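You operate a simulated robot arm through the tools that you are given. There is no shell and no other tool.

The job below is to be done with a simulated robot arm. You get a single attempt, and the scene is never put back.

JOB
Switch the monitor on, press the space bar and move the pen it names to hole three.
Fine: then press the teal button once and switch the monitor off again.

Only the result counts: the job must be done as asked and must still hold three seconds after the hand-in. Knocking over, shifting, dropping, spilling or breaking anything else fails it.

ROBOT AND FRAMES
A 7-joint arm with a two-finger parallel gripper, fixed in place. Base frame: the origin is on the floor under the middle of its stand, x ahead of it, y to its left, z up; the work surface is at about z = 760. Readings come in mm, degrees, newtons and seconds.
It reaches about 1372 mm from its shoulder. Its first joint turns from -149.0 to 149.0 degrees. Payload 3.43 kg.
The tool frame sits at the grasp point between the pads (the TCP): z along the fingers, y along the line on which they close. The tips reach 30 mm beyond it. Largest opening 94 mm; finger width 28, thickness 10; the body of the gripper, 50 by 96 mm, starts 55 mm behind the TCP.
Orientation is that of the tool frame in the base frame, as a unit quaternion [x, y, z, w]. With the fingers straight down and closing along the base's y, the tool's x points along the base's -x, its y along +y and its z along -z.

CONTROLS
- The arm moves only by the tool play_rows. Its argument "moves" is a list of rows, each an object of numbers (a shift or turn left out is 0, a gripper value left out holds the last): "dx", "dy", "dz": the shift along the tool's x, y, z in cm; "ax", "ay", "az": the turn, a rotation vector about the tool's x, y, z in degrees; "grip": the closure, from 0 (fully open) to 1 (shut). In form: [{"dx": .., "dy": .., "dz": .., "ax": .., "ay": .., "az": .., "grip": ..}, ...]. A call has 1 to 20 rows; each row shifts and turns the commanded pose from where the row before left it, along the tool's axes as they then stand. Each row takes 0.2 s and may step no farther than 50 mm and 8.6 degrees from the row before; otherwise, or with a gripper value out of range, the whole call is refused. Where a pose cannot be reached the arm comes as near as it can. A force on the tool above 40 N (or 10 N above the force at the start of the call, whichever is more), or a blocked arm, ends the call early, and 0.2 s more pass. Each finger travels about 45 mm/s and halts on what it meets, pressing with about 39 N; the grip force reading is that of the motor and also rises with nothing between the fingers. The clock runs only during rows and for 0.2 s after the last one: add rows that do not move to give the fingers time. It gives the time, the measured TCP pose, the force on the tool (base axes), the opening and the grip force at its end, in the units of the frame above (readings bear some noise), with the torque about the TCP (base axes, N m) and any sound that the robot's microphone picked up.
- Cameras (640 x 400 px; columns grow to the right, rows downward): "scene" is fixed at [42.5, -497.3, 1569.5]; the picture's right is [-0.39, -0.92, 0.00], its down [-0.77, 0.32, -0.55] and it looks along [0.51, -0.21, -0.84] (base axes); focal length 264 px, centre (320, 200). "wrist" rides on the gripper at [76, 14, -102] in the tool frame; the picture's right is [-0.18, 0.98, 0.00], its down [-0.75, -0.14, -0.64] and it looks along [-0.63, -0.12, 0.77] (tool axes); focal length 243 px, centre (320, 200). There is no depth. A picture from a camera that has moved, and an enlarged one, comes with that camera's place and axes in the base frame and with its lens. The place of the scene camera against the robot may be out by one fixed shift of up to 12 mm in any direction.
- snapshot(camera): a new picture of that camera. The clock stands still meanwhile.
- enlarge(camera, box): a new picture of the part [left, top, right, bottom] of that camera's present view, enlarged. The clock stands still meanwhile.
- close_job(): hands the job in; it is judged then, once.

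Places have to be worked out from the pictures, the camera data and where the tool is seen. Open the gripper and draw the arm clear of the work before you hand the job in, unless the task says otherwise.

The tools are called after "Call:" as a command line: name --argument value ..., lists and objects as JSON in quotes. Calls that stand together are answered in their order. play_rows: Moves the arm, as the interface text tells. Its arguments: {"type":"object","properties":{"moves":{"type":"array","items":{"type":"object","properties":{"dx":{"type":"number"},"dy":{"type":"number"},"dz":{"type":"number"},"ax":{"type":"number"},"ay":{"type":"number"},"az":{"type":"number"},"grip":{"type":"number"}}}}},"required":["moves"]} The other tools are called the same way: snapshot (camera) takes a picture; enlarge (camera, box) takes an enlarged picture of a part of a camera's view; close_job () hands the job in.

At the start:

```text
time: 0.0
tool_pos: [562.3, -599.2, 1083.3]
tool_rot: [0.001, 1.0, 0.0, 0.0]
wrist_force: [0.3, 0.6, 0.8]
wrist_torque: [-0.02, -0.02, 0.03]
width: 94.3
finger_force: 0.1
```

scene: 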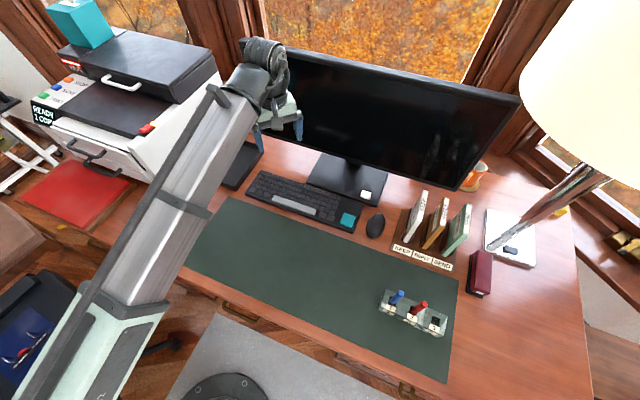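
wrist: 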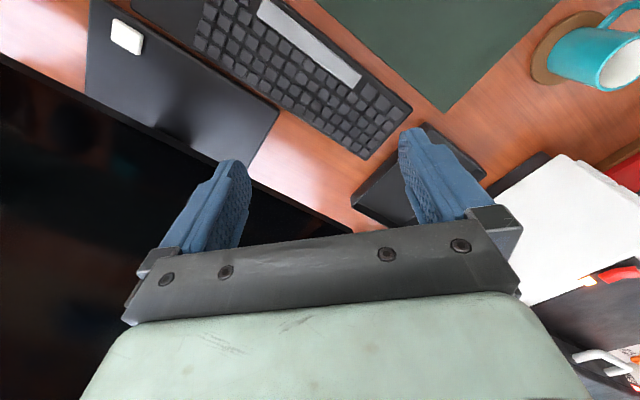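

The scene shows a keyboard with a teal key/button, a monitor with a white button on its stand base, and a pen rack. I'll enlarge the regions to see the details.

Call:
enlarge --camera "scene" --box '[360, 260, 480, 350]'

Call:
enlarge --camera "scene" --box '[230, 140, 410, 250]'

Call:
enlarge --camera "scene" --box '[380, 160, 560, 300]'

Call:
enlarge --camera "scene" --box '[0, 0, 240, 200]'

```text
4.44 times, centred on (420, 305) of scene
camera zoom: at [42.5, -497.3, 1569.5], right [-0.39, -0.92, 0.0], down [-0.77, 0.32, -0.55], along [0.51, -0.21, -0.84], focal length 1171 px, centre (-124, -267)
```

zoom: 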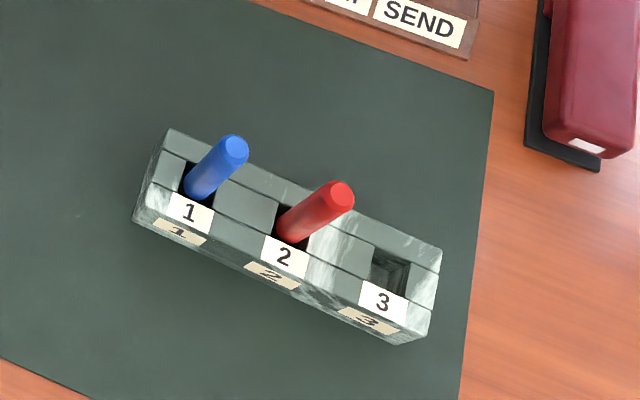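

```text
3.56 times, centred on (320, 195) of scene
camera zoom: at [42.5, -497.3, 1569.5], right [-0.39, -0.92, 0.0], down [-0.77, 0.32, -0.55], along [0.51, -0.21, -0.84], focal length 937 px, centre (320, 218)
```

zoom: 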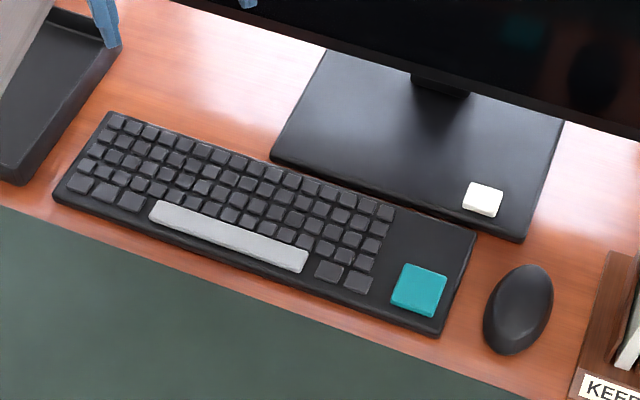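

```text
2.86 times, centred on (470, 230) of scene
camera zoom: at [42.5, -497.3, 1569.5], right [-0.39, -0.92, 0.0], down [-0.77, 0.32, -0.55], along [0.51, -0.21, -0.84], focal length 753 px, centre (-109, 114)
```

zoom: 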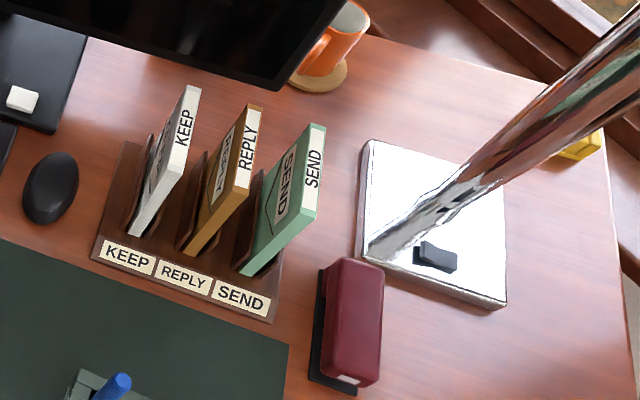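

```text
2.00 times, centred on (120, 100) of scene
camera zoom: at [42.5, -497.3, 1569.5], right [-0.39, -0.92, 0.0], down [-0.77, 0.32, -0.55], along [0.51, -0.21, -0.84], focal length 527 px, centre (720, 400)
```

zoom: 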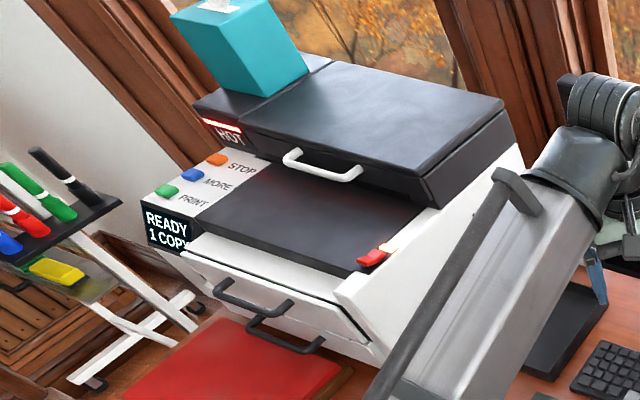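

The white button on the monitor base lies near (478, -855). The desk is turned about 45° to the base frame, with the keyboard in front of me. I'll turn the tool so its x axis (and the wrist camera) faces the user side, close the gripper, and look again.

Call:
play_rows --moves '[{"az": 7.5, "grip": 1}, {"az": 7.5}, {"az": 7.5}, {"az": 7.5}, {"az": 7.5}, {"az": 7.5}, {}, {}]'

Call:
snapshot --camera "wrist"

Call:
snapshot --camera "scene"

```text
time: 1.8
tool_pos: [561.9, -600.4, 1084.7]
tool_rot: [0.382, 0.924, 0.0, 0.0]
wrist_force: [0.1, 0.4, -0.7]
wrist_torque: [0.01, 0.03, -0.01]
width: 0.0
finger_force: 32.8
```

```text
taken
camera wrist: at [517.4, -535.4, 1187.2], right [0.83, 0.56, 0.0], down [0.43, -0.63, 0.64], along [0.36, -0.53, -0.77], focal length 243 px, centre (320, 200)
```

wrist: 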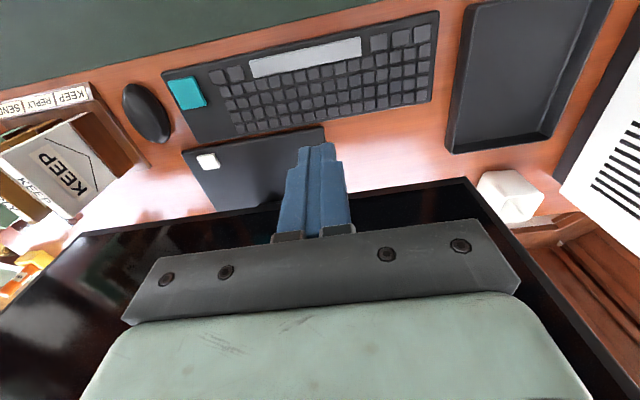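

```text
taken
```

scene: 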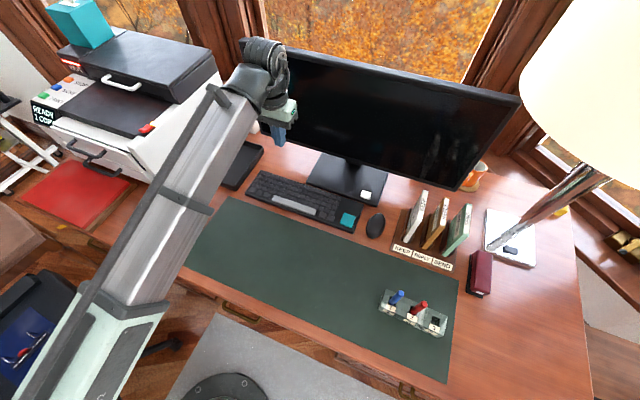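

By triangulation, the monitor's lower edge is at z≈874, about 55 mm beyond the white button at (476, -854). I'll lean the tool about 25° toward the user side for clearance, slide right, and come down partway above the button.

Call:
play_rows --moves '[{"ay": -8.4, "grip": 1}, {"ay": -8.3}, {"ay": -8.3}, {"dy": -4.8}, {"dy": -4.8}, {"dy": -4.8}, {"dy": -4.8}, {"dy": -4.8}, {}, {}]'

Call:
snapshot --camera "wrist"

Call:
snapshot --camera "scene"

```text
time: 4.0
tool_pos: [392.0, -769.2, 1086.3]
tool_rot: [0.374, 0.902, -0.083, 0.2]
wrist_force: [0.2, 0.4, -0.2]
wrist_torque: [-0.01, 0.01, -0.02]
width: 0.0
finger_force: 32.9
```

```text
taken
camera wrist: at [321.8, -679.5, 1146.3], right [0.81, 0.58, 0.08], down [0.19, -0.39, 0.9], along [0.55, -0.72, -0.43], focal length 243 px, centre (320, 200)
```

wrist: 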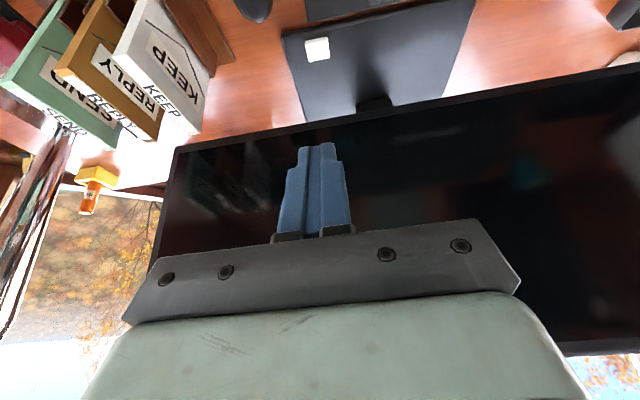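

```text
taken
```

scene: 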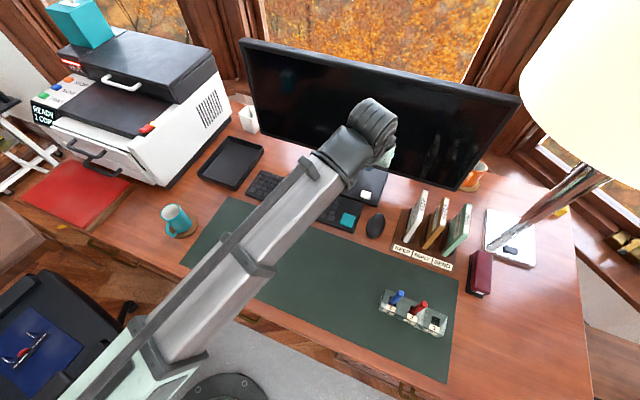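

The wrist view confirms the button at about (476, -856). I'll come forward about 120 mm and down to about 60 mm above it, with the fingertip's lower edge right under the TCP.

Call:
play_rows --moves '[{"dx": -0.36, "dz": 3.96}, {"dx": -0.36, "dz": 3.96}, {"dx": -0.36, "dz": 3.96}, {"dx": -0.36, "dz": 3.96}, {"dx": -0.36, "dz": 3.96}, {"dx": -0.36, "dz": 3.96}, {}, {}]'

Call:
snapshot --camera "wrist"

Call:
snapshot --camera "scene"

```text
time: 5.8
tool_pos: [477.5, -852.9, 877.6]
tool_rot: [0.374, 0.902, -0.083, 0.2]
wrist_force: [-0.7, 0.4, 0.3]
wrist_torque: [-0.02, 0.03, 0.01]
width: 0.0
finger_force: 33.0
```

```text
taken
camera wrist: at [406.9, -763.2, 938.5], right [0.81, 0.58, 0.08], down [0.19, -0.39, 0.9], along [0.55, -0.72, -0.43], focal length 243 px, centre (320, 200)
```

wrist: 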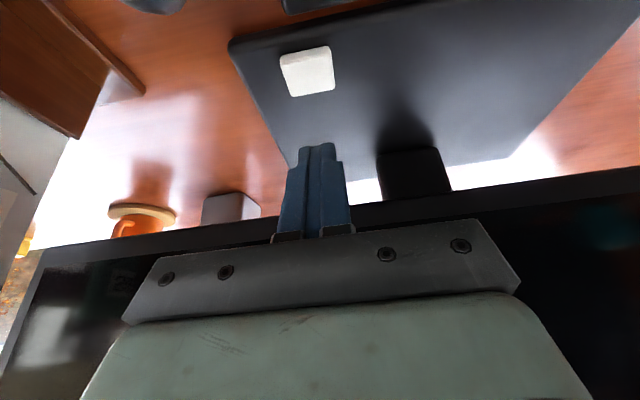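

```text
taken
```

scene: 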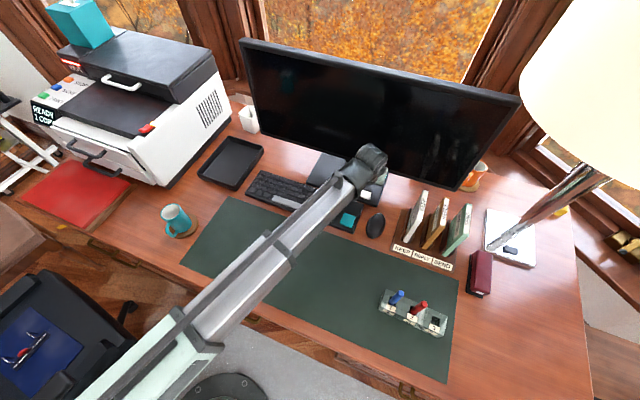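

I'm hovering above the button; an enlarged wrist view will help me pin its top and height.

Call:
enlarge --camera "wrist" --box '[220, 10, 400, 180]'

Call:
enlarge --camera "scene" --box '[310, 140, 430, 240]'

```text
2.35 times, centred on (310, 95) of wrist
camera zoom: at [406.9, -763.2, 938.5], right [0.81, 0.58, 0.08], down [0.19, -0.39, 0.9], along [0.55, -0.72, -0.43], focal length 571 px, centre (344, 447)
```

zoom: 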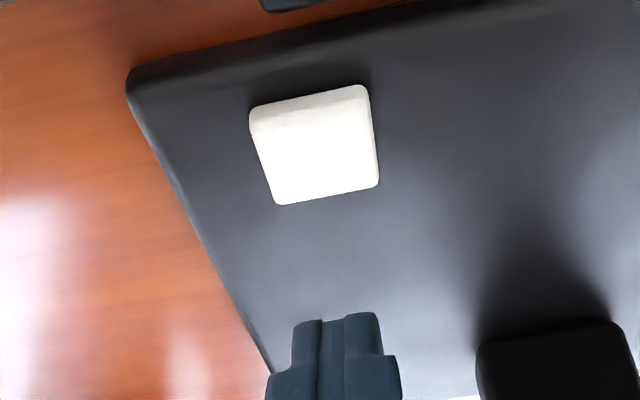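

```text
4.00 times, centred on (370, 190) of scene
camera zoom: at [42.5, -497.3, 1569.5], right [-0.39, -0.92, 0.0], down [-0.77, 0.32, -0.55], along [0.51, -0.21, -0.84], focal length 1054 px, centre (120, 240)
```

zoom: 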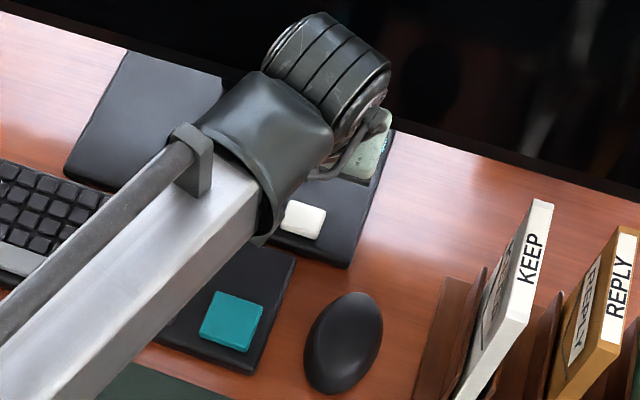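

I judge the button's top at z≈785–790, and the fingertip's lower edge is now at about 844. I'll come straight down about 44 mm to just above it, then step gently.

Call:
play_rows --moves '[{"dx": 0.62, "dz": 1.33}, {"dx": 0.62, "dz": 1.33}, {"dx": 0.62, "dz": 1.33}, {}, {}]'

Call:
enlarge --camera "wrist" --box '[220, 10, 400, 180]'

Call:
enlarge --camera "scene" --box '[310, 140, 430, 240]'

```text
time: 7.0
tool_pos: [476.6, -853.6, 833.6]
tool_rot: [0.374, 0.902, -0.083, 0.199]
wrist_force: [0.3, 0.5, 0.2]
wrist_torque: [-0.01, -0.02, 0.02]
width: 0.4
finger_force: 33.0
```

```text
2.35 times, centred on (310, 95) of wrist
camera zoom: at [407.0, -763.3, 894.8], right [0.81, 0.58, 0.08], down [0.19, -0.39, 0.9], along [0.55, -0.72, -0.43], focal length 571 px, centre (344, 447)
```

zoom: 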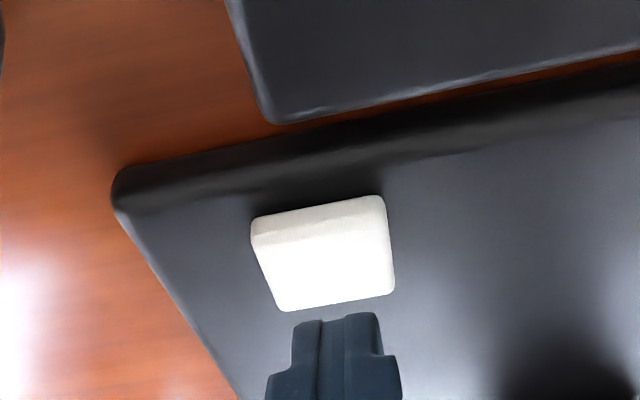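

```text
4.00 times, centred on (370, 190) of scene
camera zoom: at [42.5, -497.3, 1569.5], right [-0.39, -0.92, 0.0], down [-0.77, 0.32, -0.55], along [0.51, -0.21, -0.84], focal length 1054 px, centre (120, 240)
```

zoom: 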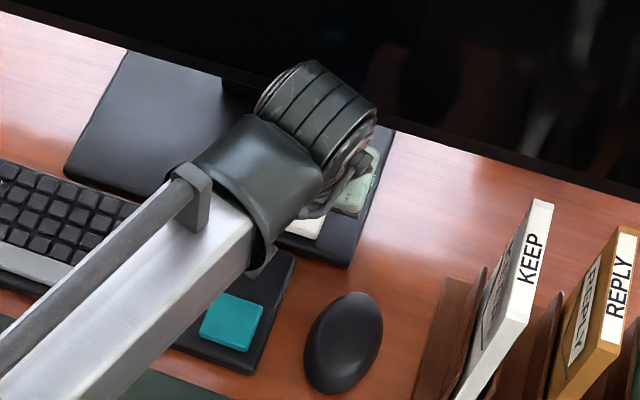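

The tip's lower edge is near z≈800 and the button's top near z≈780, centred under the finger. I'll step down 14 mm and read the force.

Call:
play_rows --moves '[{"dx": 0.169, "dz": 0.363}, {"dx": 0.169, "dz": 0.363}, {"dx": 0.127, "dz": 0.272}, {"dx": 0.127, "dz": 0.272}, {}, {}]'

Call:
enlarge --camera "wrist" --box '[220, 60, 400, 180]'

```text
time: 8.4
tool_pos: [477.8, -853.6, 820.3]
tool_rot: [0.374, 0.902, -0.082, 0.2]
wrist_force: [0.2, -0.6, 0.6]
wrist_torque: [-0.01, 0.05, 0.02]
width: 0.1
finger_force: 32.6
```

```text
3.33 times, centred on (310, 120) of wrist
camera zoom: at [407.3, -764.0, 881.1], right [0.81, 0.58, 0.08], down [0.19, -0.39, 0.9], along [0.55, -0.72, -0.43], focal length 809 px, centre (353, 467)
```

zoom: 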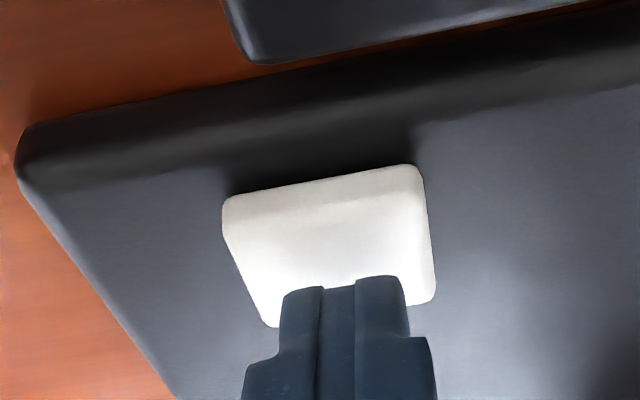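

No contact yet; the tip hovers a few millimetres over the button. I'll continue down in 1.5 mm rows.

Call:
play_rows --moves '[{"dx": 0.0634, "dz": 0.136}, {"dx": 0.0634, "dz": 0.136}, {"dx": 0.0634, "dz": 0.136}, {}]'

Call:
enlarge --camera "wrist" --box '[220, 60, 400, 180]'

```text
time: 9.4
tool_pos: [478.2, -853.5, 816.4]
tool_rot: [0.374, 0.902, -0.084, 0.2]
wrist_force: [-1.0, -1.9, 3.4]
wrist_torque: [-0.03, 0.02, -0.01]
width: 0.0
finger_force: 32.9
heard: click
```

```text
3.33 times, centred on (310, 120) of wrist
camera zoom: at [407.4, -764.2, 876.0], right [0.81, 0.58, 0.08], down [0.19, -0.39, 0.9], along [0.55, -0.72, -0.43], focal length 809 px, centre (353, 467)
```

zoom: 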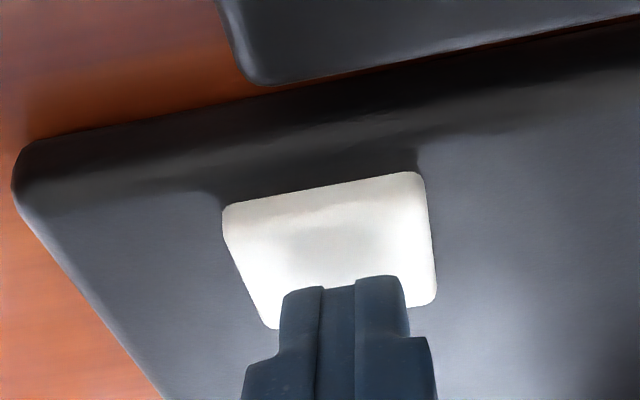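

A click was heard with about 3.4 N of contact, so the button has been pressed once. I'll back off straight up and look at the screen.

Call:
play_rows --moves '[{"dx": -0.42, "dz": -0.906}, {"dx": -0.84, "dz": -1.81}, {"dx": -0.84, "dz": -1.81}, {"dx": -0.84, "dz": -1.81}, {}]'

Call:
snapshot --camera "scene"

Call:
snapshot --camera "wrist"

```text
time: 10.6
tool_pos: [477.3, -854.4, 887.0]
tool_rot: [0.373, 0.902, -0.083, 0.201]
wrist_force: [-0.3, -0.3, 0.1]
wrist_torque: [0.0, -0.02, 0.0]
width: 0.0
finger_force: 32.7
```

```text
taken
```

scene: 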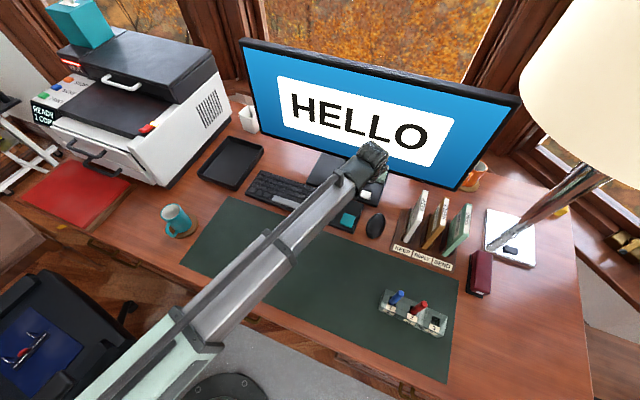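

```text
taken
camera wrist: at [406.9, -764.4, 946.5], right [0.81, 0.58, 0.08], down [0.19, -0.39, 0.9], along [0.55, -0.72, -0.43], focal length 243 px, centre (320, 200)
```

wrist: 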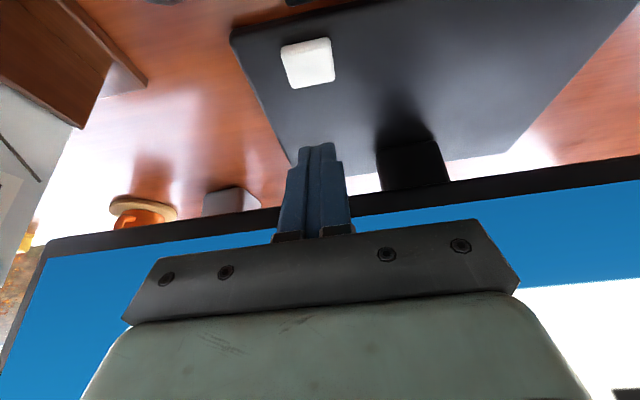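

The monitor is on and shows "HELLO". Next is the space bar, centred near (538, -603); I'll retreat toward the user side, slide left above it and look.

Call:
play_rows --moves '[{"dx": 4.08, "dz": -1.9}, {"dx": 4.08, "dz": -1.9}, {"dx": 4.08, "dz": -1.9}, {"dy": 4.41}, {"dy": 4.41}, {"dy": 4.41}, {"dy": 4.41}, {"dy": 4.41}, {}, {}]'

Call:
snapshot --camera "wrist"

Call:
snapshot --camera "scene"

```text
time: 12.8
tool_pos: [538.7, -601.1, 888.1]
tool_rot: [0.373, 0.902, -0.083, 0.199]
wrist_force: [0.6, -0.5, 0.5]
wrist_torque: [-0.02, -0.02, 0.02]
width: 0.1
finger_force: 33.1
```

```text
taken
camera wrist: at [467.9, -511.7, 948.0], right [0.81, 0.58, 0.08], down [0.19, -0.39, 0.9], along [0.55, -0.72, -0.43], focal length 243 px, centre (320, 200)
```

wrist: 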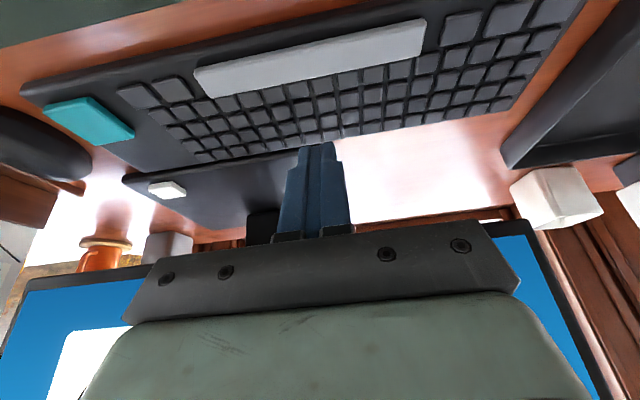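

```text
taken
```

scene: 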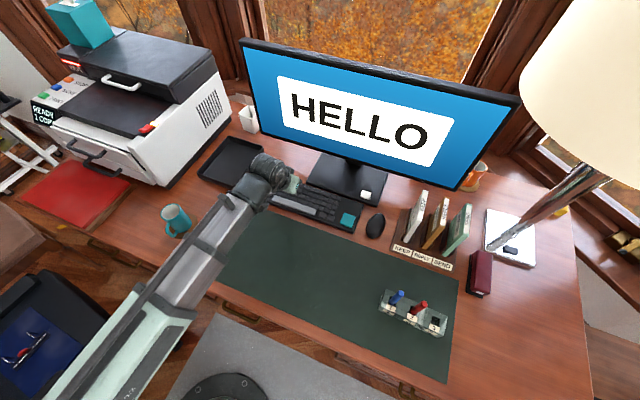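

The space bar's centre projects to about (538, -601) at z≈778, right below the TCP. I'll descend about 62 mm to hover just above it.

Call:
play_rows --moves '[{"dx": 0.845, "dz": 1.813}, {"dx": 0.845, "dz": 1.813}, {"dx": 0.507, "dz": 1.088}, {"dx": 0.423, "dz": 0.906}, {}, {}]'

Call:
enlarge --camera "wrist" --box '[200, 30, 440, 180]'

```text
time: 14.2
tool_pos: [539.9, -601.3, 823.0]
tool_rot: [0.374, 0.902, -0.083, 0.201]
wrist_force: [0.4, -0.4, -0.7]
wrist_torque: [0.0, 0.0, 0.0]
width: 0.0
finger_force: 33.2
```

```text
2.67 times, centred on (320, 105) of wrist
camera zoom: at [468.8, -512.1, 883.5], right [0.81, 0.58, 0.08], down [0.19, -0.39, 0.9], along [0.55, -0.72, -0.43], focal length 647 px, centre (320, 453)
```

zoom: 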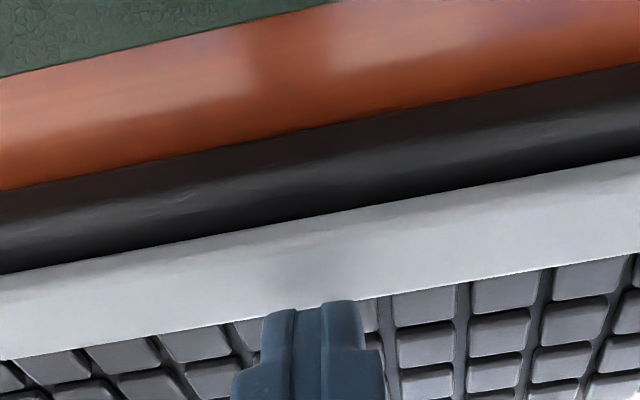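

The tip edge is about 8–10 mm above the bar and slightly on the user side of its centre, which keeps it clear of the other keys. Stepping down gently.

Call:
play_rows --moves '[{"dx": 0.0845, "dz": 0.181}, {"dx": 0.0845, "dz": 0.181}, {"dx": 0.0634, "dz": 0.136}, {}]'

Call:
enlarge --camera "wrist" --box '[200, 30, 440, 180]'

```text
time: 15.2
tool_pos: [538.0, -603.3, 818.3]
tool_rot: [0.374, 0.902, -0.083, 0.2]
wrist_force: [-0.4, 0.5, 0.1]
wrist_torque: [0.02, 0.03, -0.04]
width: 0.1
finger_force: 33.6
```

```text
2.67 times, centred on (320, 105) of wrist
camera zoom: at [467.9, -513.1, 878.6], right [0.81, 0.58, 0.08], down [0.19, -0.39, 0.9], along [0.55, -0.72, -0.43], focal length 647 px, centre (320, 453)
```

zoom: 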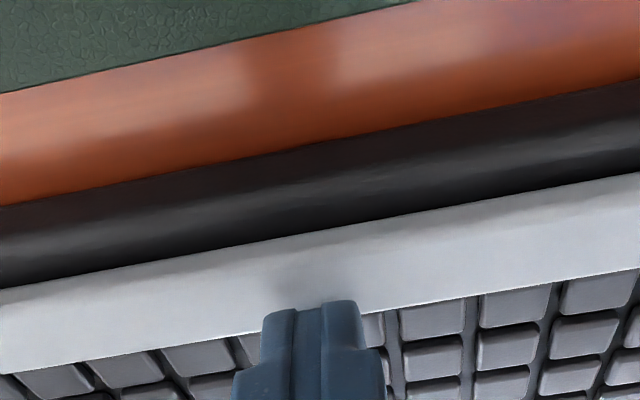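

No contact yet (z 818). I'll go on down in 1.5 mm rows.

Call:
play_rows --moves '[{"dx": 0.0634, "dz": 0.136}, {"dx": 0.0634, "dz": 0.136}, {}]'

```text
time: 16.0
tool_pos: [537.8, -603.3, 815.0]
tool_rot: [0.374, 0.902, -0.083, 0.199]
wrist_force: [0.9, -0.8, 2.0]
wrist_torque: [0.02, 0.02, 0.03]
width: 0.0
finger_force: 33.2
heard: click
```

A click was heard with about 2 N of contact, so the space bar has been pressed. I'll lift straight up and read the screen.

Call:
play_rows --moves '[{"dx": -0.42, "dz": -0.906}, {"dx": -0.84, "dz": -1.81}, {"dx": -0.84, "dz": -1.81}, {"dx": -0.84, "dz": -1.81}, {"dx": -0.84, "dz": -1.81}, {}]'

Call:
snapshot --camera "scene"

Call:
enlarge --camera "scene" --box '[230, 30, 530, 200]'

```text
time: 17.4
tool_pos: [538.3, -601.6, 904.9]
tool_rot: [0.374, 0.902, -0.082, 0.2]
wrist_force: [0.1, 0.3, 0.1]
wrist_torque: [0.03, 0.01, -0.03]
width: 0.0
finger_force: 33.0
```

```text
taken
```

scene: 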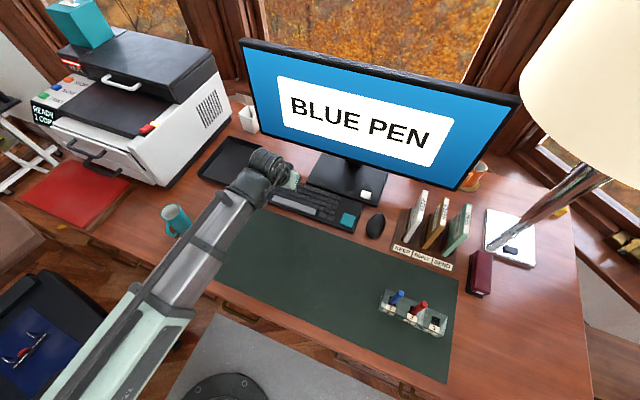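

```text
2.13 times, centred on (380, 115) of scene
camera zoom: at [42.5, -497.3, 1569.5], right [-0.39, -0.92, 0.0], down [-0.77, 0.32, -0.55], along [0.51, -0.21, -0.84], focal length 562 px, centre (192, 381)
```

zoom: 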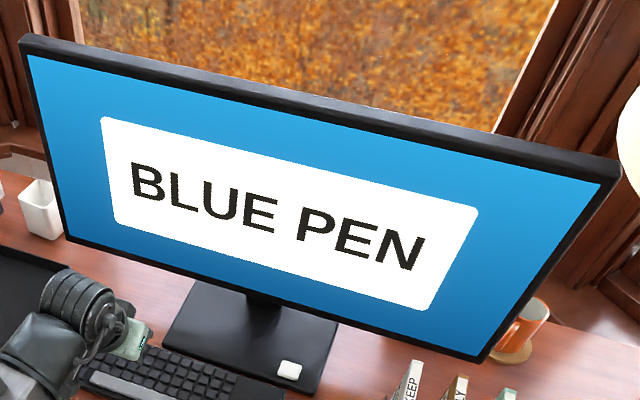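

The screen names the BLUE PEN, which stands in hole 1, so it must go to hole 3. I'll straighten the tool, rise and retreat, then move over to look at the pen rack with the wrist camera.

Call:
play_rows --moves '[{"dx": 2.0, "dz": -3.5, "ay": 8.4}, {"dx": 2.0, "dz": -3.0, "ay": 8.3}, {"dx": 2.0, "dz": -2.0, "ay": 8.3}, {"dx": 4.4}, {"dx": 4.4}, {"dx": 4.4}, {"dx": 4.4}, {"dy": -4.56}, {"dy": -4.56}, {"dy": -4.56}, {"dy": -4.56}, {"dy": -4.56}, {"dy": -4.56}, {"dy": -4.56}, {"dy": -4.56}, {"dy": -4.56}, {"dy": -4.56}, {}, {}]'

Call:
snapshot --camera "wrist"

Call:
snapshot --camera "scene"

```text
time: 21.4
tool_pos: [31.6, -739.4, 969.3]
tool_rot: [0.382, 0.924, -0.001, 0.0]
wrist_force: [0.9, -0.4, 0.2]
wrist_torque: [-0.03, -0.03, -0.01]
width: 0.0
finger_force: 33.5
```

```text
taken
camera wrist: at [-12.6, -675.4, 1072.1], right [0.83, 0.56, 0.0], down [0.43, -0.63, 0.64], along [0.36, -0.53, -0.77], focal length 243 px, centre (320, 200)
```

wrist: 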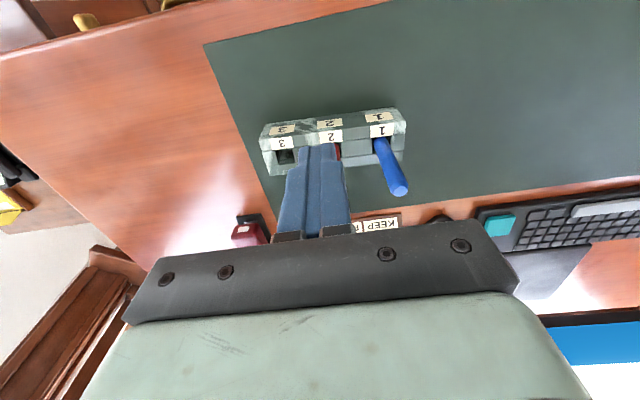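

```text
taken
```

scene: 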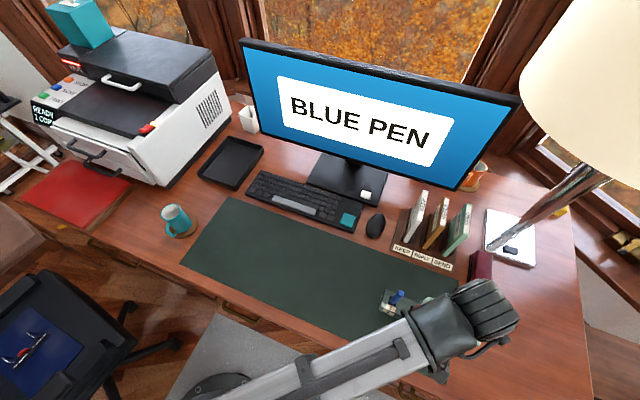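

The rack is in the wrist view; I'll enlarge it to measure the holes and the blue pen.

Call:
enlarge --camera "wrist" --box '[240, 90, 430, 210]'

```text
3.33 times, centred on (335, 150) of wrist
camera zoom: at [-12.6, -675.4, 1072.1], right [0.83, 0.56, 0.0], down [0.43, -0.63, 0.64], along [0.36, -0.53, -0.77], focal length 809 px, centre (270, 367)
```

zoom: 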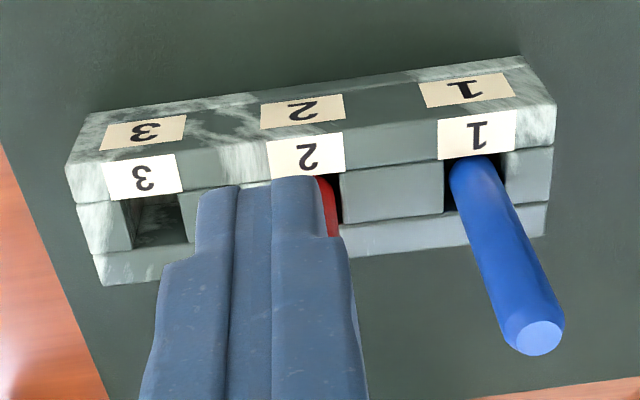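

The rack is about 168×52 mm with its top at z≈806. Blue pen in hole 1 is near (123, -744.5), upright with its top at z≈900. Hole 3 is near (37, -824), 118 mm along the rack. I'll turn the tool so the fingers close across the rack, away from the red pen, open them, and hover over the blue pen.

Call:
play_rows --moves '[{"az": 8.46, "grip": 0}, {"az": 8.46}, {"az": 8.46}, {"az": 8.46}, {"az": 8.46}, {"az": 8.46}, {"az": 8.46}, {"az": 8.46}, {"az": 8.46}, {"az": 8.46}, {"az": 8.46}, {"dx": 3.2, "dy": 3.2}, {"dx": 3.2, "dy": 3.2}, {}, {}]'

Call:
snapshot --camera "wrist"

Call:
snapshot --camera "scene"

```text
time: 24.6
tool_pos: [122.5, -746.3, 967.4]
tool_rot: [0.934, 0.357, 0.0, 0.0]
wrist_force: [-0.2, 0.2, -0.1]
wrist_torque: [-0.02, 0.01, 0.0]
width: 94.2
finger_force: 0.0
```

```text
taken
camera wrist: at [188.3, -705.2, 1070.6], right [0.52, -0.85, 0.0], down [-0.66, -0.4, 0.64], along [-0.55, -0.33, -0.77], focal length 243 px, centre (320, 200)
```

wrist: 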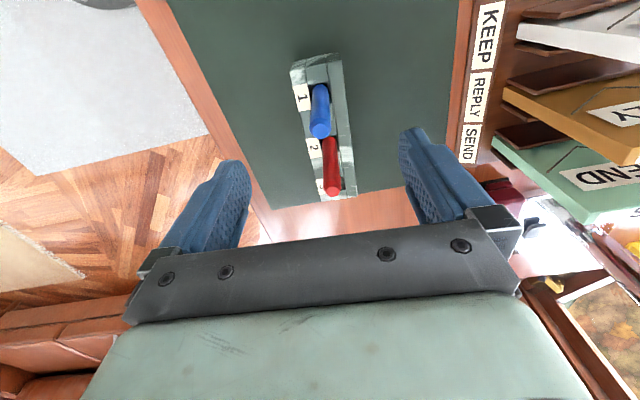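

```text
taken
```

scene: 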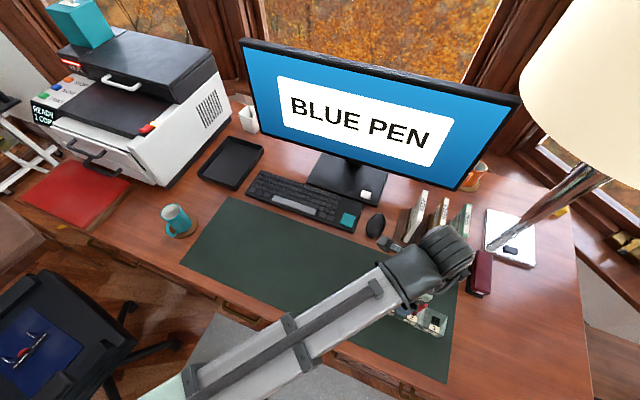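

I'll zoom in on the pens to check alignment from this angle.

Call:
enlarge --camera "wrist" --box '[260, 40, 390, 210]'

Call:
enlarge --camera "scene" --box '[370, 220, 490, 350]'

```text
2.35 times, centred on (325, 125) of wrist
camera zoom: at [188.3, -705.2, 1070.6], right [0.52, -0.85, 0.0], down [-0.66, -0.4, 0.64], along [-0.55, -0.33, -0.77], focal length 571 px, centre (308, 376)
```

zoom: 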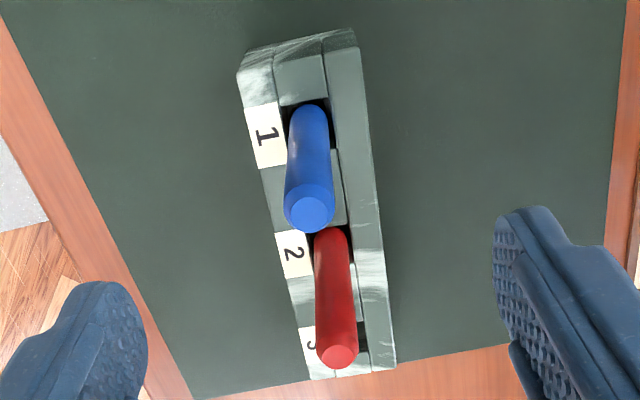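

```text
3.08 times, centred on (430, 285) of scene
camera zoom: at [42.5, -497.3, 1569.5], right [-0.39, -0.92, 0.0], down [-0.77, 0.32, -0.55], along [0.51, -0.21, -0.84], focal length 811 px, centre (-18, -62)
```

zoom: 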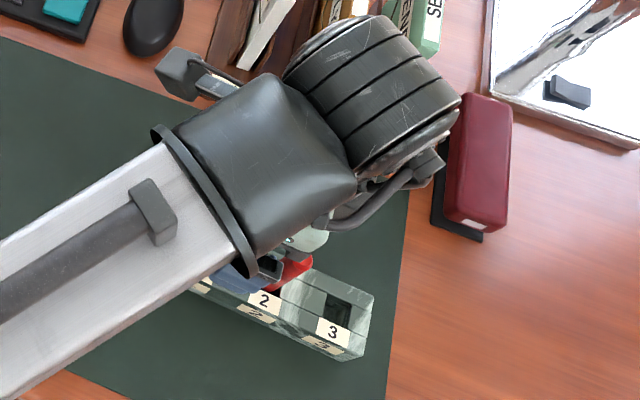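

The TCP axis projects within about 1 mm of the blue pen's top centre. I'll descend about 103 mm so the fingers straddle the pen, then check before closing.

Call:
play_rows --moves '[{"dx": 0.13, "dz": 3.4}, {"dz": 3.4}, {"dz": 2.5}, {"dz": 1.0}, {}, {}]'

Call:
snapshot --camera "wrist"

```text
time: 26.0
tool_pos: [124.1, -747.1, 863.7]
tool_rot: [0.934, 0.358, 0.0, 0.0]
wrist_force: [0.5, 0.7, -0.3]
wrist_torque: [0.01, 0.04, 0.01]
width: 93.9
finger_force: 0.0
```

```text
taken
camera wrist: at [189.6, -705.1, 967.0], right [0.52, -0.85, 0.0], down [-0.65, -0.4, 0.64], along [-0.55, -0.33, -0.77], focal length 243 px, centre (320, 200)
```

wrist: 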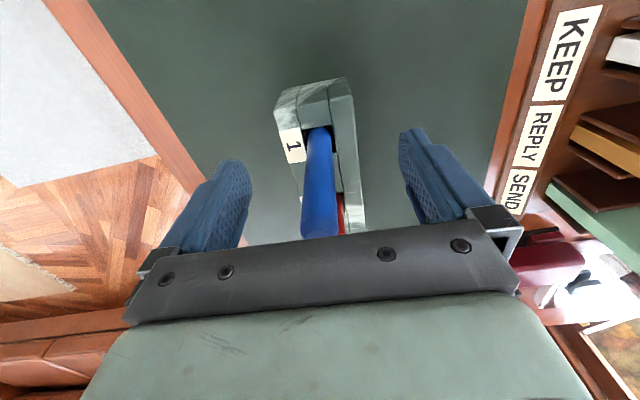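

The pen lies centred between the fingers. I'll close partway (about 30 mm opening) and check symmetry before gripping.

Call:
play_rows --moves '[{"grip": 0.69}, {}, {}, {}, {}, {}]'

Call:
enlarge --camera "wrist" --box '[240, 70, 400, 250]'

```text
time: 27.4
tool_pos: [124.8, -746.2, 863.2]
tool_rot: [0.933, 0.359, 0.001, 0.0]
wrist_force: [0.2, 0.0, 0.0]
wrist_torque: [-0.04, -0.02, 0.0]
width: 29.1
finger_force: 0.0
```

```text
2.22 times, centred on (320, 160) of wrist
camera zoom: at [189.6, -705.1, 967.1], right [0.52, -0.85, 0.0], down [-0.65, -0.4, 0.64], along [-0.55, -0.33, -0.77], focal length 539 px, centre (320, 289)
```

zoom: 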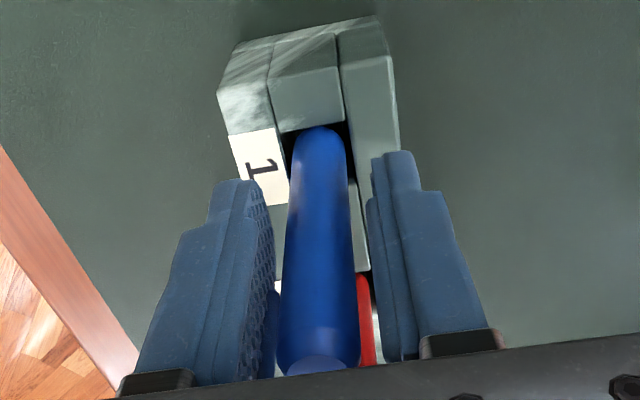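

The gaps on both sides are nearly equal. Closing fully on the pen.

Call:
play_rows --moves '[{"grip": 0.8}, {"grip": 1}, {}, {}, {}]'

Call:
enlarge --camera "wrist" --box '[240, 70, 400, 250]'

```text
time: 28.6
tool_pos: [124.3, -746.5, 864.7]
tool_rot: [0.934, 0.358, 0.0, 0.0]
wrist_force: [-0.1, 0.4, -0.7]
wrist_torque: [0.0, -0.01, 0.05]
width: 15.2
finger_force: 39.2
```

```text
2.22 times, centred on (320, 160) of wrist
camera zoom: at [189.6, -705.1, 967.1], right [0.52, -0.85, 0.0], down [-0.65, -0.4, 0.64], along [-0.55, -0.33, -0.77], focal length 539 px, centre (320, 289)
```

zoom: 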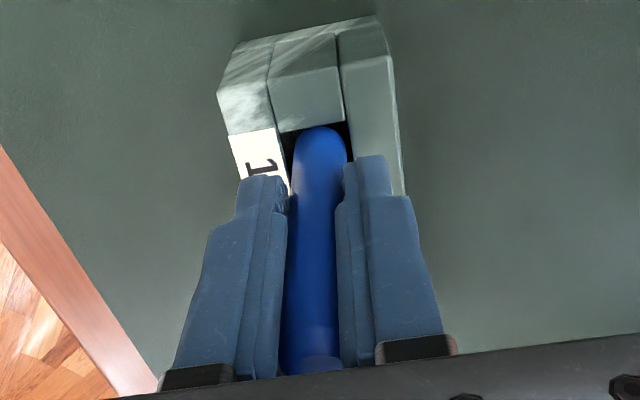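

The pen is held at 15.2 mm with 39 N, and the rack hasn't moved. I'll lift it straight up gently.

Call:
play_rows --moves '[{"dz": -0.5}, {"dz": -1.0}, {"dz": -1.5}, {"dz": -2.0}, {"dz": -2.5}, {"dz": -2.5}, {"dz": -2.5}, {"dz": -2.5}, {"dz": -1.5}, {}, {}]'

Call:
snapshot --camera "wrist"

Call:
enlarge --camera "scene" --box '[340, 200, 490, 350]'

```text
time: 31.0
tool_pos: [122.7, -748.9, 1030.1]
tool_rot: [0.934, 0.358, 0.0, 0.001]
wrist_force: [-0.4, 0.1, 0.6]
wrist_torque: [0.0, 0.0, 0.01]
width: 15.2
finger_force: 39.1
```

```text
taken
camera wrist: at [189.0, -706.7, 1132.9], right [0.52, -0.85, 0.0], down [-0.65, -0.4, 0.64], along [-0.55, -0.33, -0.77], focal length 243 px, centre (320, 200)
```

wrist: 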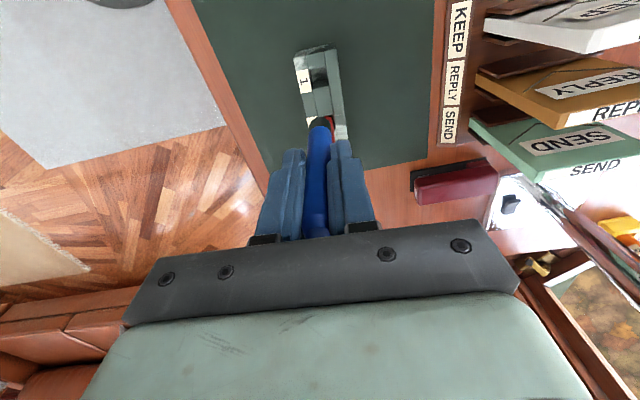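

```text
2.67 times, centred on (415, 275) of scene
camera zoom: at [42.5, -497.3, 1569.5], right [-0.39, -0.92, 0.0], down [-0.77, 0.32, -0.55], along [0.51, -0.21, -0.84], focal length 703 px, centre (67, 0)
```

zoom: 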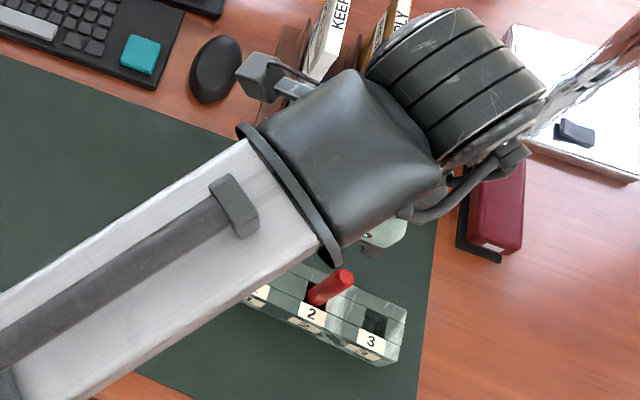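

The blue pen is free of hole 1, its lower end about 96 mm below the TCP (z≈934, above the red pen's top at ≈898). I'll carry it 118.6 mm along the rack to above hole 3.

Call:
play_rows --moves '[{"dx": -2.0}, {"dx": -3.0}, {"dx": -3.0}, {"dx": -2.86}, {"dx": -1.0}, {}, {}]'

Call:
snapshot --camera "wrist"

Call:
enlarge --camera "wrist" --box '[260, 60, 390, 200]'

Call:
enlarge --camera "scene" --box '[340, 220, 490, 350]'

```text
time: 32.6
tool_pos: [36.8, -825.7, 1029.2]
tool_rot: [0.933, 0.359, 0.0, 0.0]
wrist_force: [-0.7, -0.8, 0.1]
wrist_torque: [-0.03, 0.0, -0.01]
width: 15.5
finger_force: 39.6
```

```text
taken
camera wrist: at [101.7, -784.6, 1131.8], right [0.52, -0.85, 0.0], down [-0.65, -0.4, 0.64], along [-0.55, -0.33, -0.77], focal length 243 px, centre (320, 200)
```

wrist: 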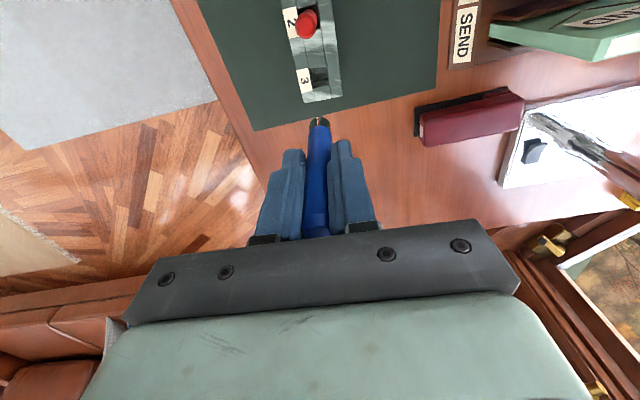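

```text
2.86 times, centred on (325, 130) of wrist
camera zoom: at [101.7, -784.6, 1131.8], right [0.52, -0.85, 0.0], down [-0.65, -0.4, 0.64], along [-0.55, -0.33, -0.77], focal length 693 px, centre (306, 400)
```

zoom: 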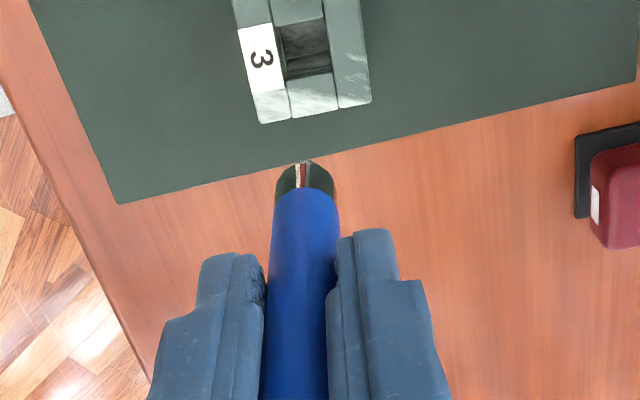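

```text
3.08 times, centred on (415, 285) of scene
camera zoom: at [42.5, -497.3, 1569.5], right [-0.39, -0.92, 0.0], down [-0.77, 0.32, -0.55], along [0.51, -0.21, -0.84], focal length 811 px, centre (28, -62)
```

zoom: 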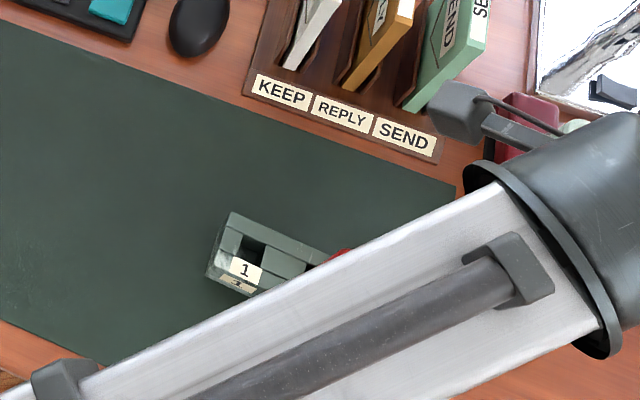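

The hole 3 centre is about 1–1.5 mm off the carried pen's axis, so I'll shift by dx +1.0 mm and dy +1.5 mm. Then I'll lower until the nib is just above the rack top and look again.

Call:
play_rows --moves '[{"dx": 0.1, "dy": 0.15, "dz": 2.0}, {"dz": 3.0}, {"dz": 3.0}, {"dz": 2.0}, {"dz": 1.0}, {}, {}]'

Call:
enlarge --camera "wrist" --box '[260, 60, 390, 200]'

Call:
enlarge --camera "scene" --box '[340, 220, 490, 350]'

```text
time: 34.2
tool_pos: [36.9, -825.9, 919.7]
tool_rot: [0.934, 0.358, 0.0, 0.0]
wrist_force: [-0.8, 0.0, 0.2]
wrist_torque: [0.0, 0.01, 0.0]
width: 15.8
finger_force: 39.4
```

```text
2.86 times, centred on (325, 130) of wrist
camera zoom: at [102.4, -784.8, 1022.2], right [0.52, -0.85, 0.0], down [-0.65, -0.4, 0.64], along [-0.55, -0.33, -0.77], focal length 693 px, centre (306, 400)
```

zoom: 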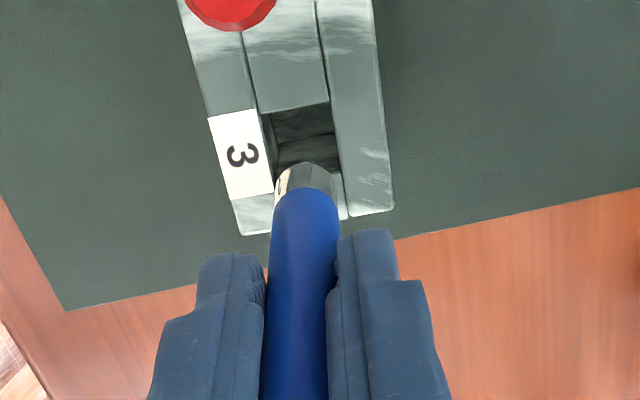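

```text
3.08 times, centred on (415, 285) of scene
camera zoom: at [42.5, -497.3, 1569.5], right [-0.39, -0.92, 0.0], down [-0.77, 0.32, -0.55], along [0.51, -0.21, -0.84], focal length 811 px, centre (28, -62)
```

zoom: 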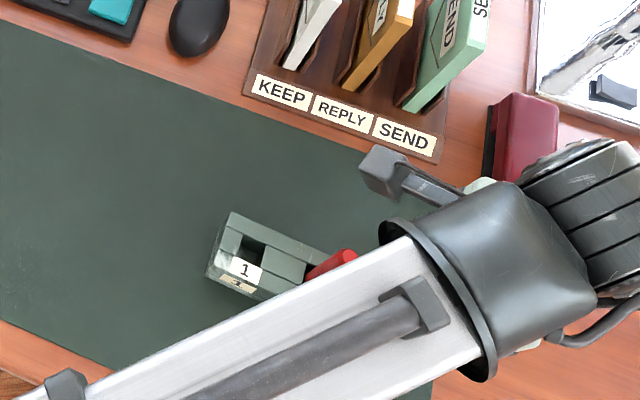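

The nib is about 13 mm above the rack. I'll zoom in to check pen versus hole alignment more precisely.

Call:
enlarge --camera "wrist" --box '[290, 90, 350, 150]'

```text
6.67 times, centred on (320, 120) of wrist
camera zoom: at [102.4, -784.8, 1022.2], right [0.52, -0.85, 0.0], down [-0.65, -0.4, 0.64], along [-0.55, -0.33, -0.77], focal length 1618 px, centre (320, 733)
```

zoom: 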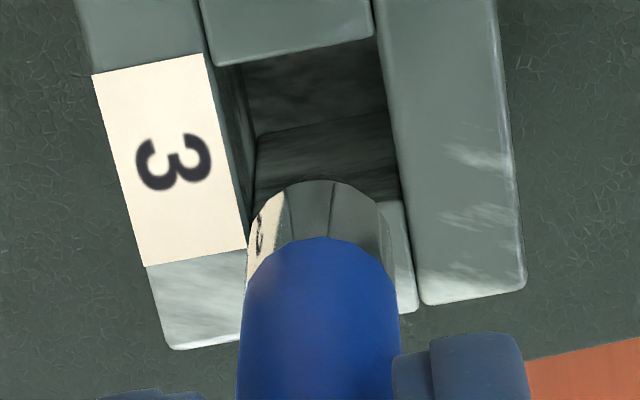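

The hole centre sits about 1 mm to the left of the pen tip in this view, so I'll shift dy −0.9 mm and lower 12 mm, with the tip still above the rack, then recheck.

Call:
play_rows --moves '[{"dy": -0.09}, {"dz": 0.6}, {"dz": 0.6}, {}, {}]'

Call:
enlarge --camera "wrist" --box '[285, 85, 355, 155]'

```text
time: 35.4
tool_pos: [37.3, -824.6, 908.4]
tool_rot: [0.934, 0.357, 0.001, 0.0]
wrist_force: [0.5, -0.5, -0.6]
wrist_torque: [0.02, -0.04, -0.01]
width: 15.6
finger_force: 39.2
```

```text
5.71 times, centred on (320, 120) of wrist
camera zoom: at [102.6, -783.5, 1010.2], right [0.52, -0.85, 0.0], down [-0.65, -0.4, 0.64], along [-0.55, -0.33, -0.77], focal length 1386 px, centre (320, 657)
```

zoom: 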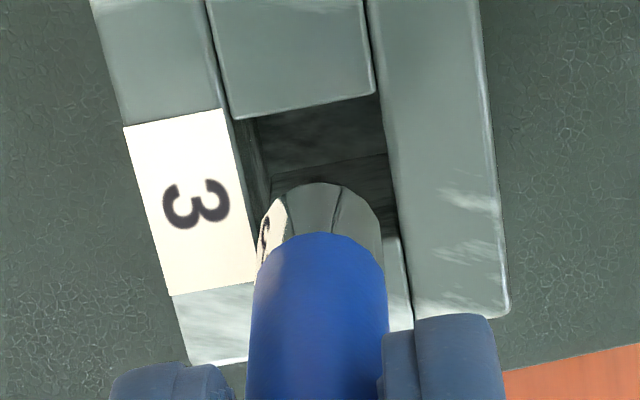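

The pen tip is now centred over hole 3. I'll lower it 18 mm in small steps so the tip enters, and check the force and view.

Call:
play_rows --moves '[{"dz": 0.5}, {"dz": 0.5}, {"dz": 0.4}, {"dz": 0.4}, {}]'

Call:
enlarge --camera "wrist" --box '[285, 85, 355, 155]'

```text
time: 36.6
tool_pos: [36.4, -825.5, 889.4]
tool_rot: [0.934, 0.359, 0.0, -0.002]
wrist_force: [0.4, 0.6, 0.3]
wrist_torque: [-0.01, 0.01, 0.02]
width: 15.6
finger_force: 39.3
```

```text
5.71 times, centred on (320, 120) of wrist
camera zoom: at [102.0, -783.8, 992.0], right [0.52, -0.85, 0.0], down [-0.65, -0.4, 0.64], along [-0.55, -0.33, -0.77], focal length 1386 px, centre (320, 657)
```

zoom: 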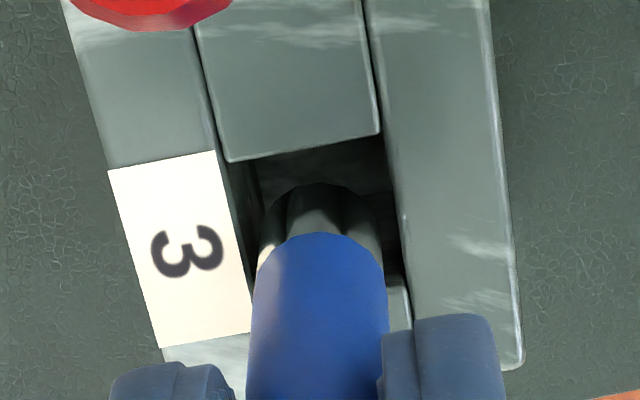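

The tip is inside hole 3 with no contact force. I'll continue down 20 mm.

Call:
play_rows --moves '[{"dz": 0.5}, {"dz": 0.5}, {"dz": 0.5}, {"dz": 0.5}, {}]'

Call:
enlarge --camera "wrist" --box '[240, 70, 400, 250]'

```text
time: 37.8
tool_pos: [35.1, -824.5, 870.5]
tool_rot: [0.934, 0.358, 0.001, 0.0]
wrist_force: [-0.8, -0.1, -0.9]
wrist_torque: [0.0, -0.01, 0.02]
width: 15.8
finger_force: 39.3
```

```text
2.22 times, centred on (320, 160) of wrist
camera zoom: at [101.9, -784.2, 972.7], right [0.52, -0.85, 0.0], down [-0.65, -0.4, 0.64], along [-0.55, -0.33, -0.77], focal length 539 px, centre (320, 289)
```

zoom: 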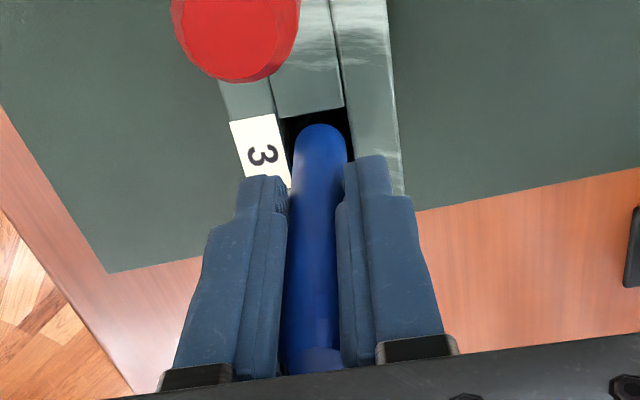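

The pen is well down in the hole with no side force. I'll take the last few millimetres in 1 mm rows, watching for floor contact.

Call:
play_rows --moves '[{"dz": 0.1}, {"dz": 0.1}, {"dz": 0.1}, {"dz": 0.1}, {}]'

```text
time: 39.0
tool_pos: [36.1, -823.6, 866.6]
tool_rot: [0.934, 0.358, 0.0, 0.0]
wrist_force: [1.9, 0.2, 12.8]
wrist_torque: [-0.01, -0.12, 0.02]
width: 15.8
finger_force: 39.6
```

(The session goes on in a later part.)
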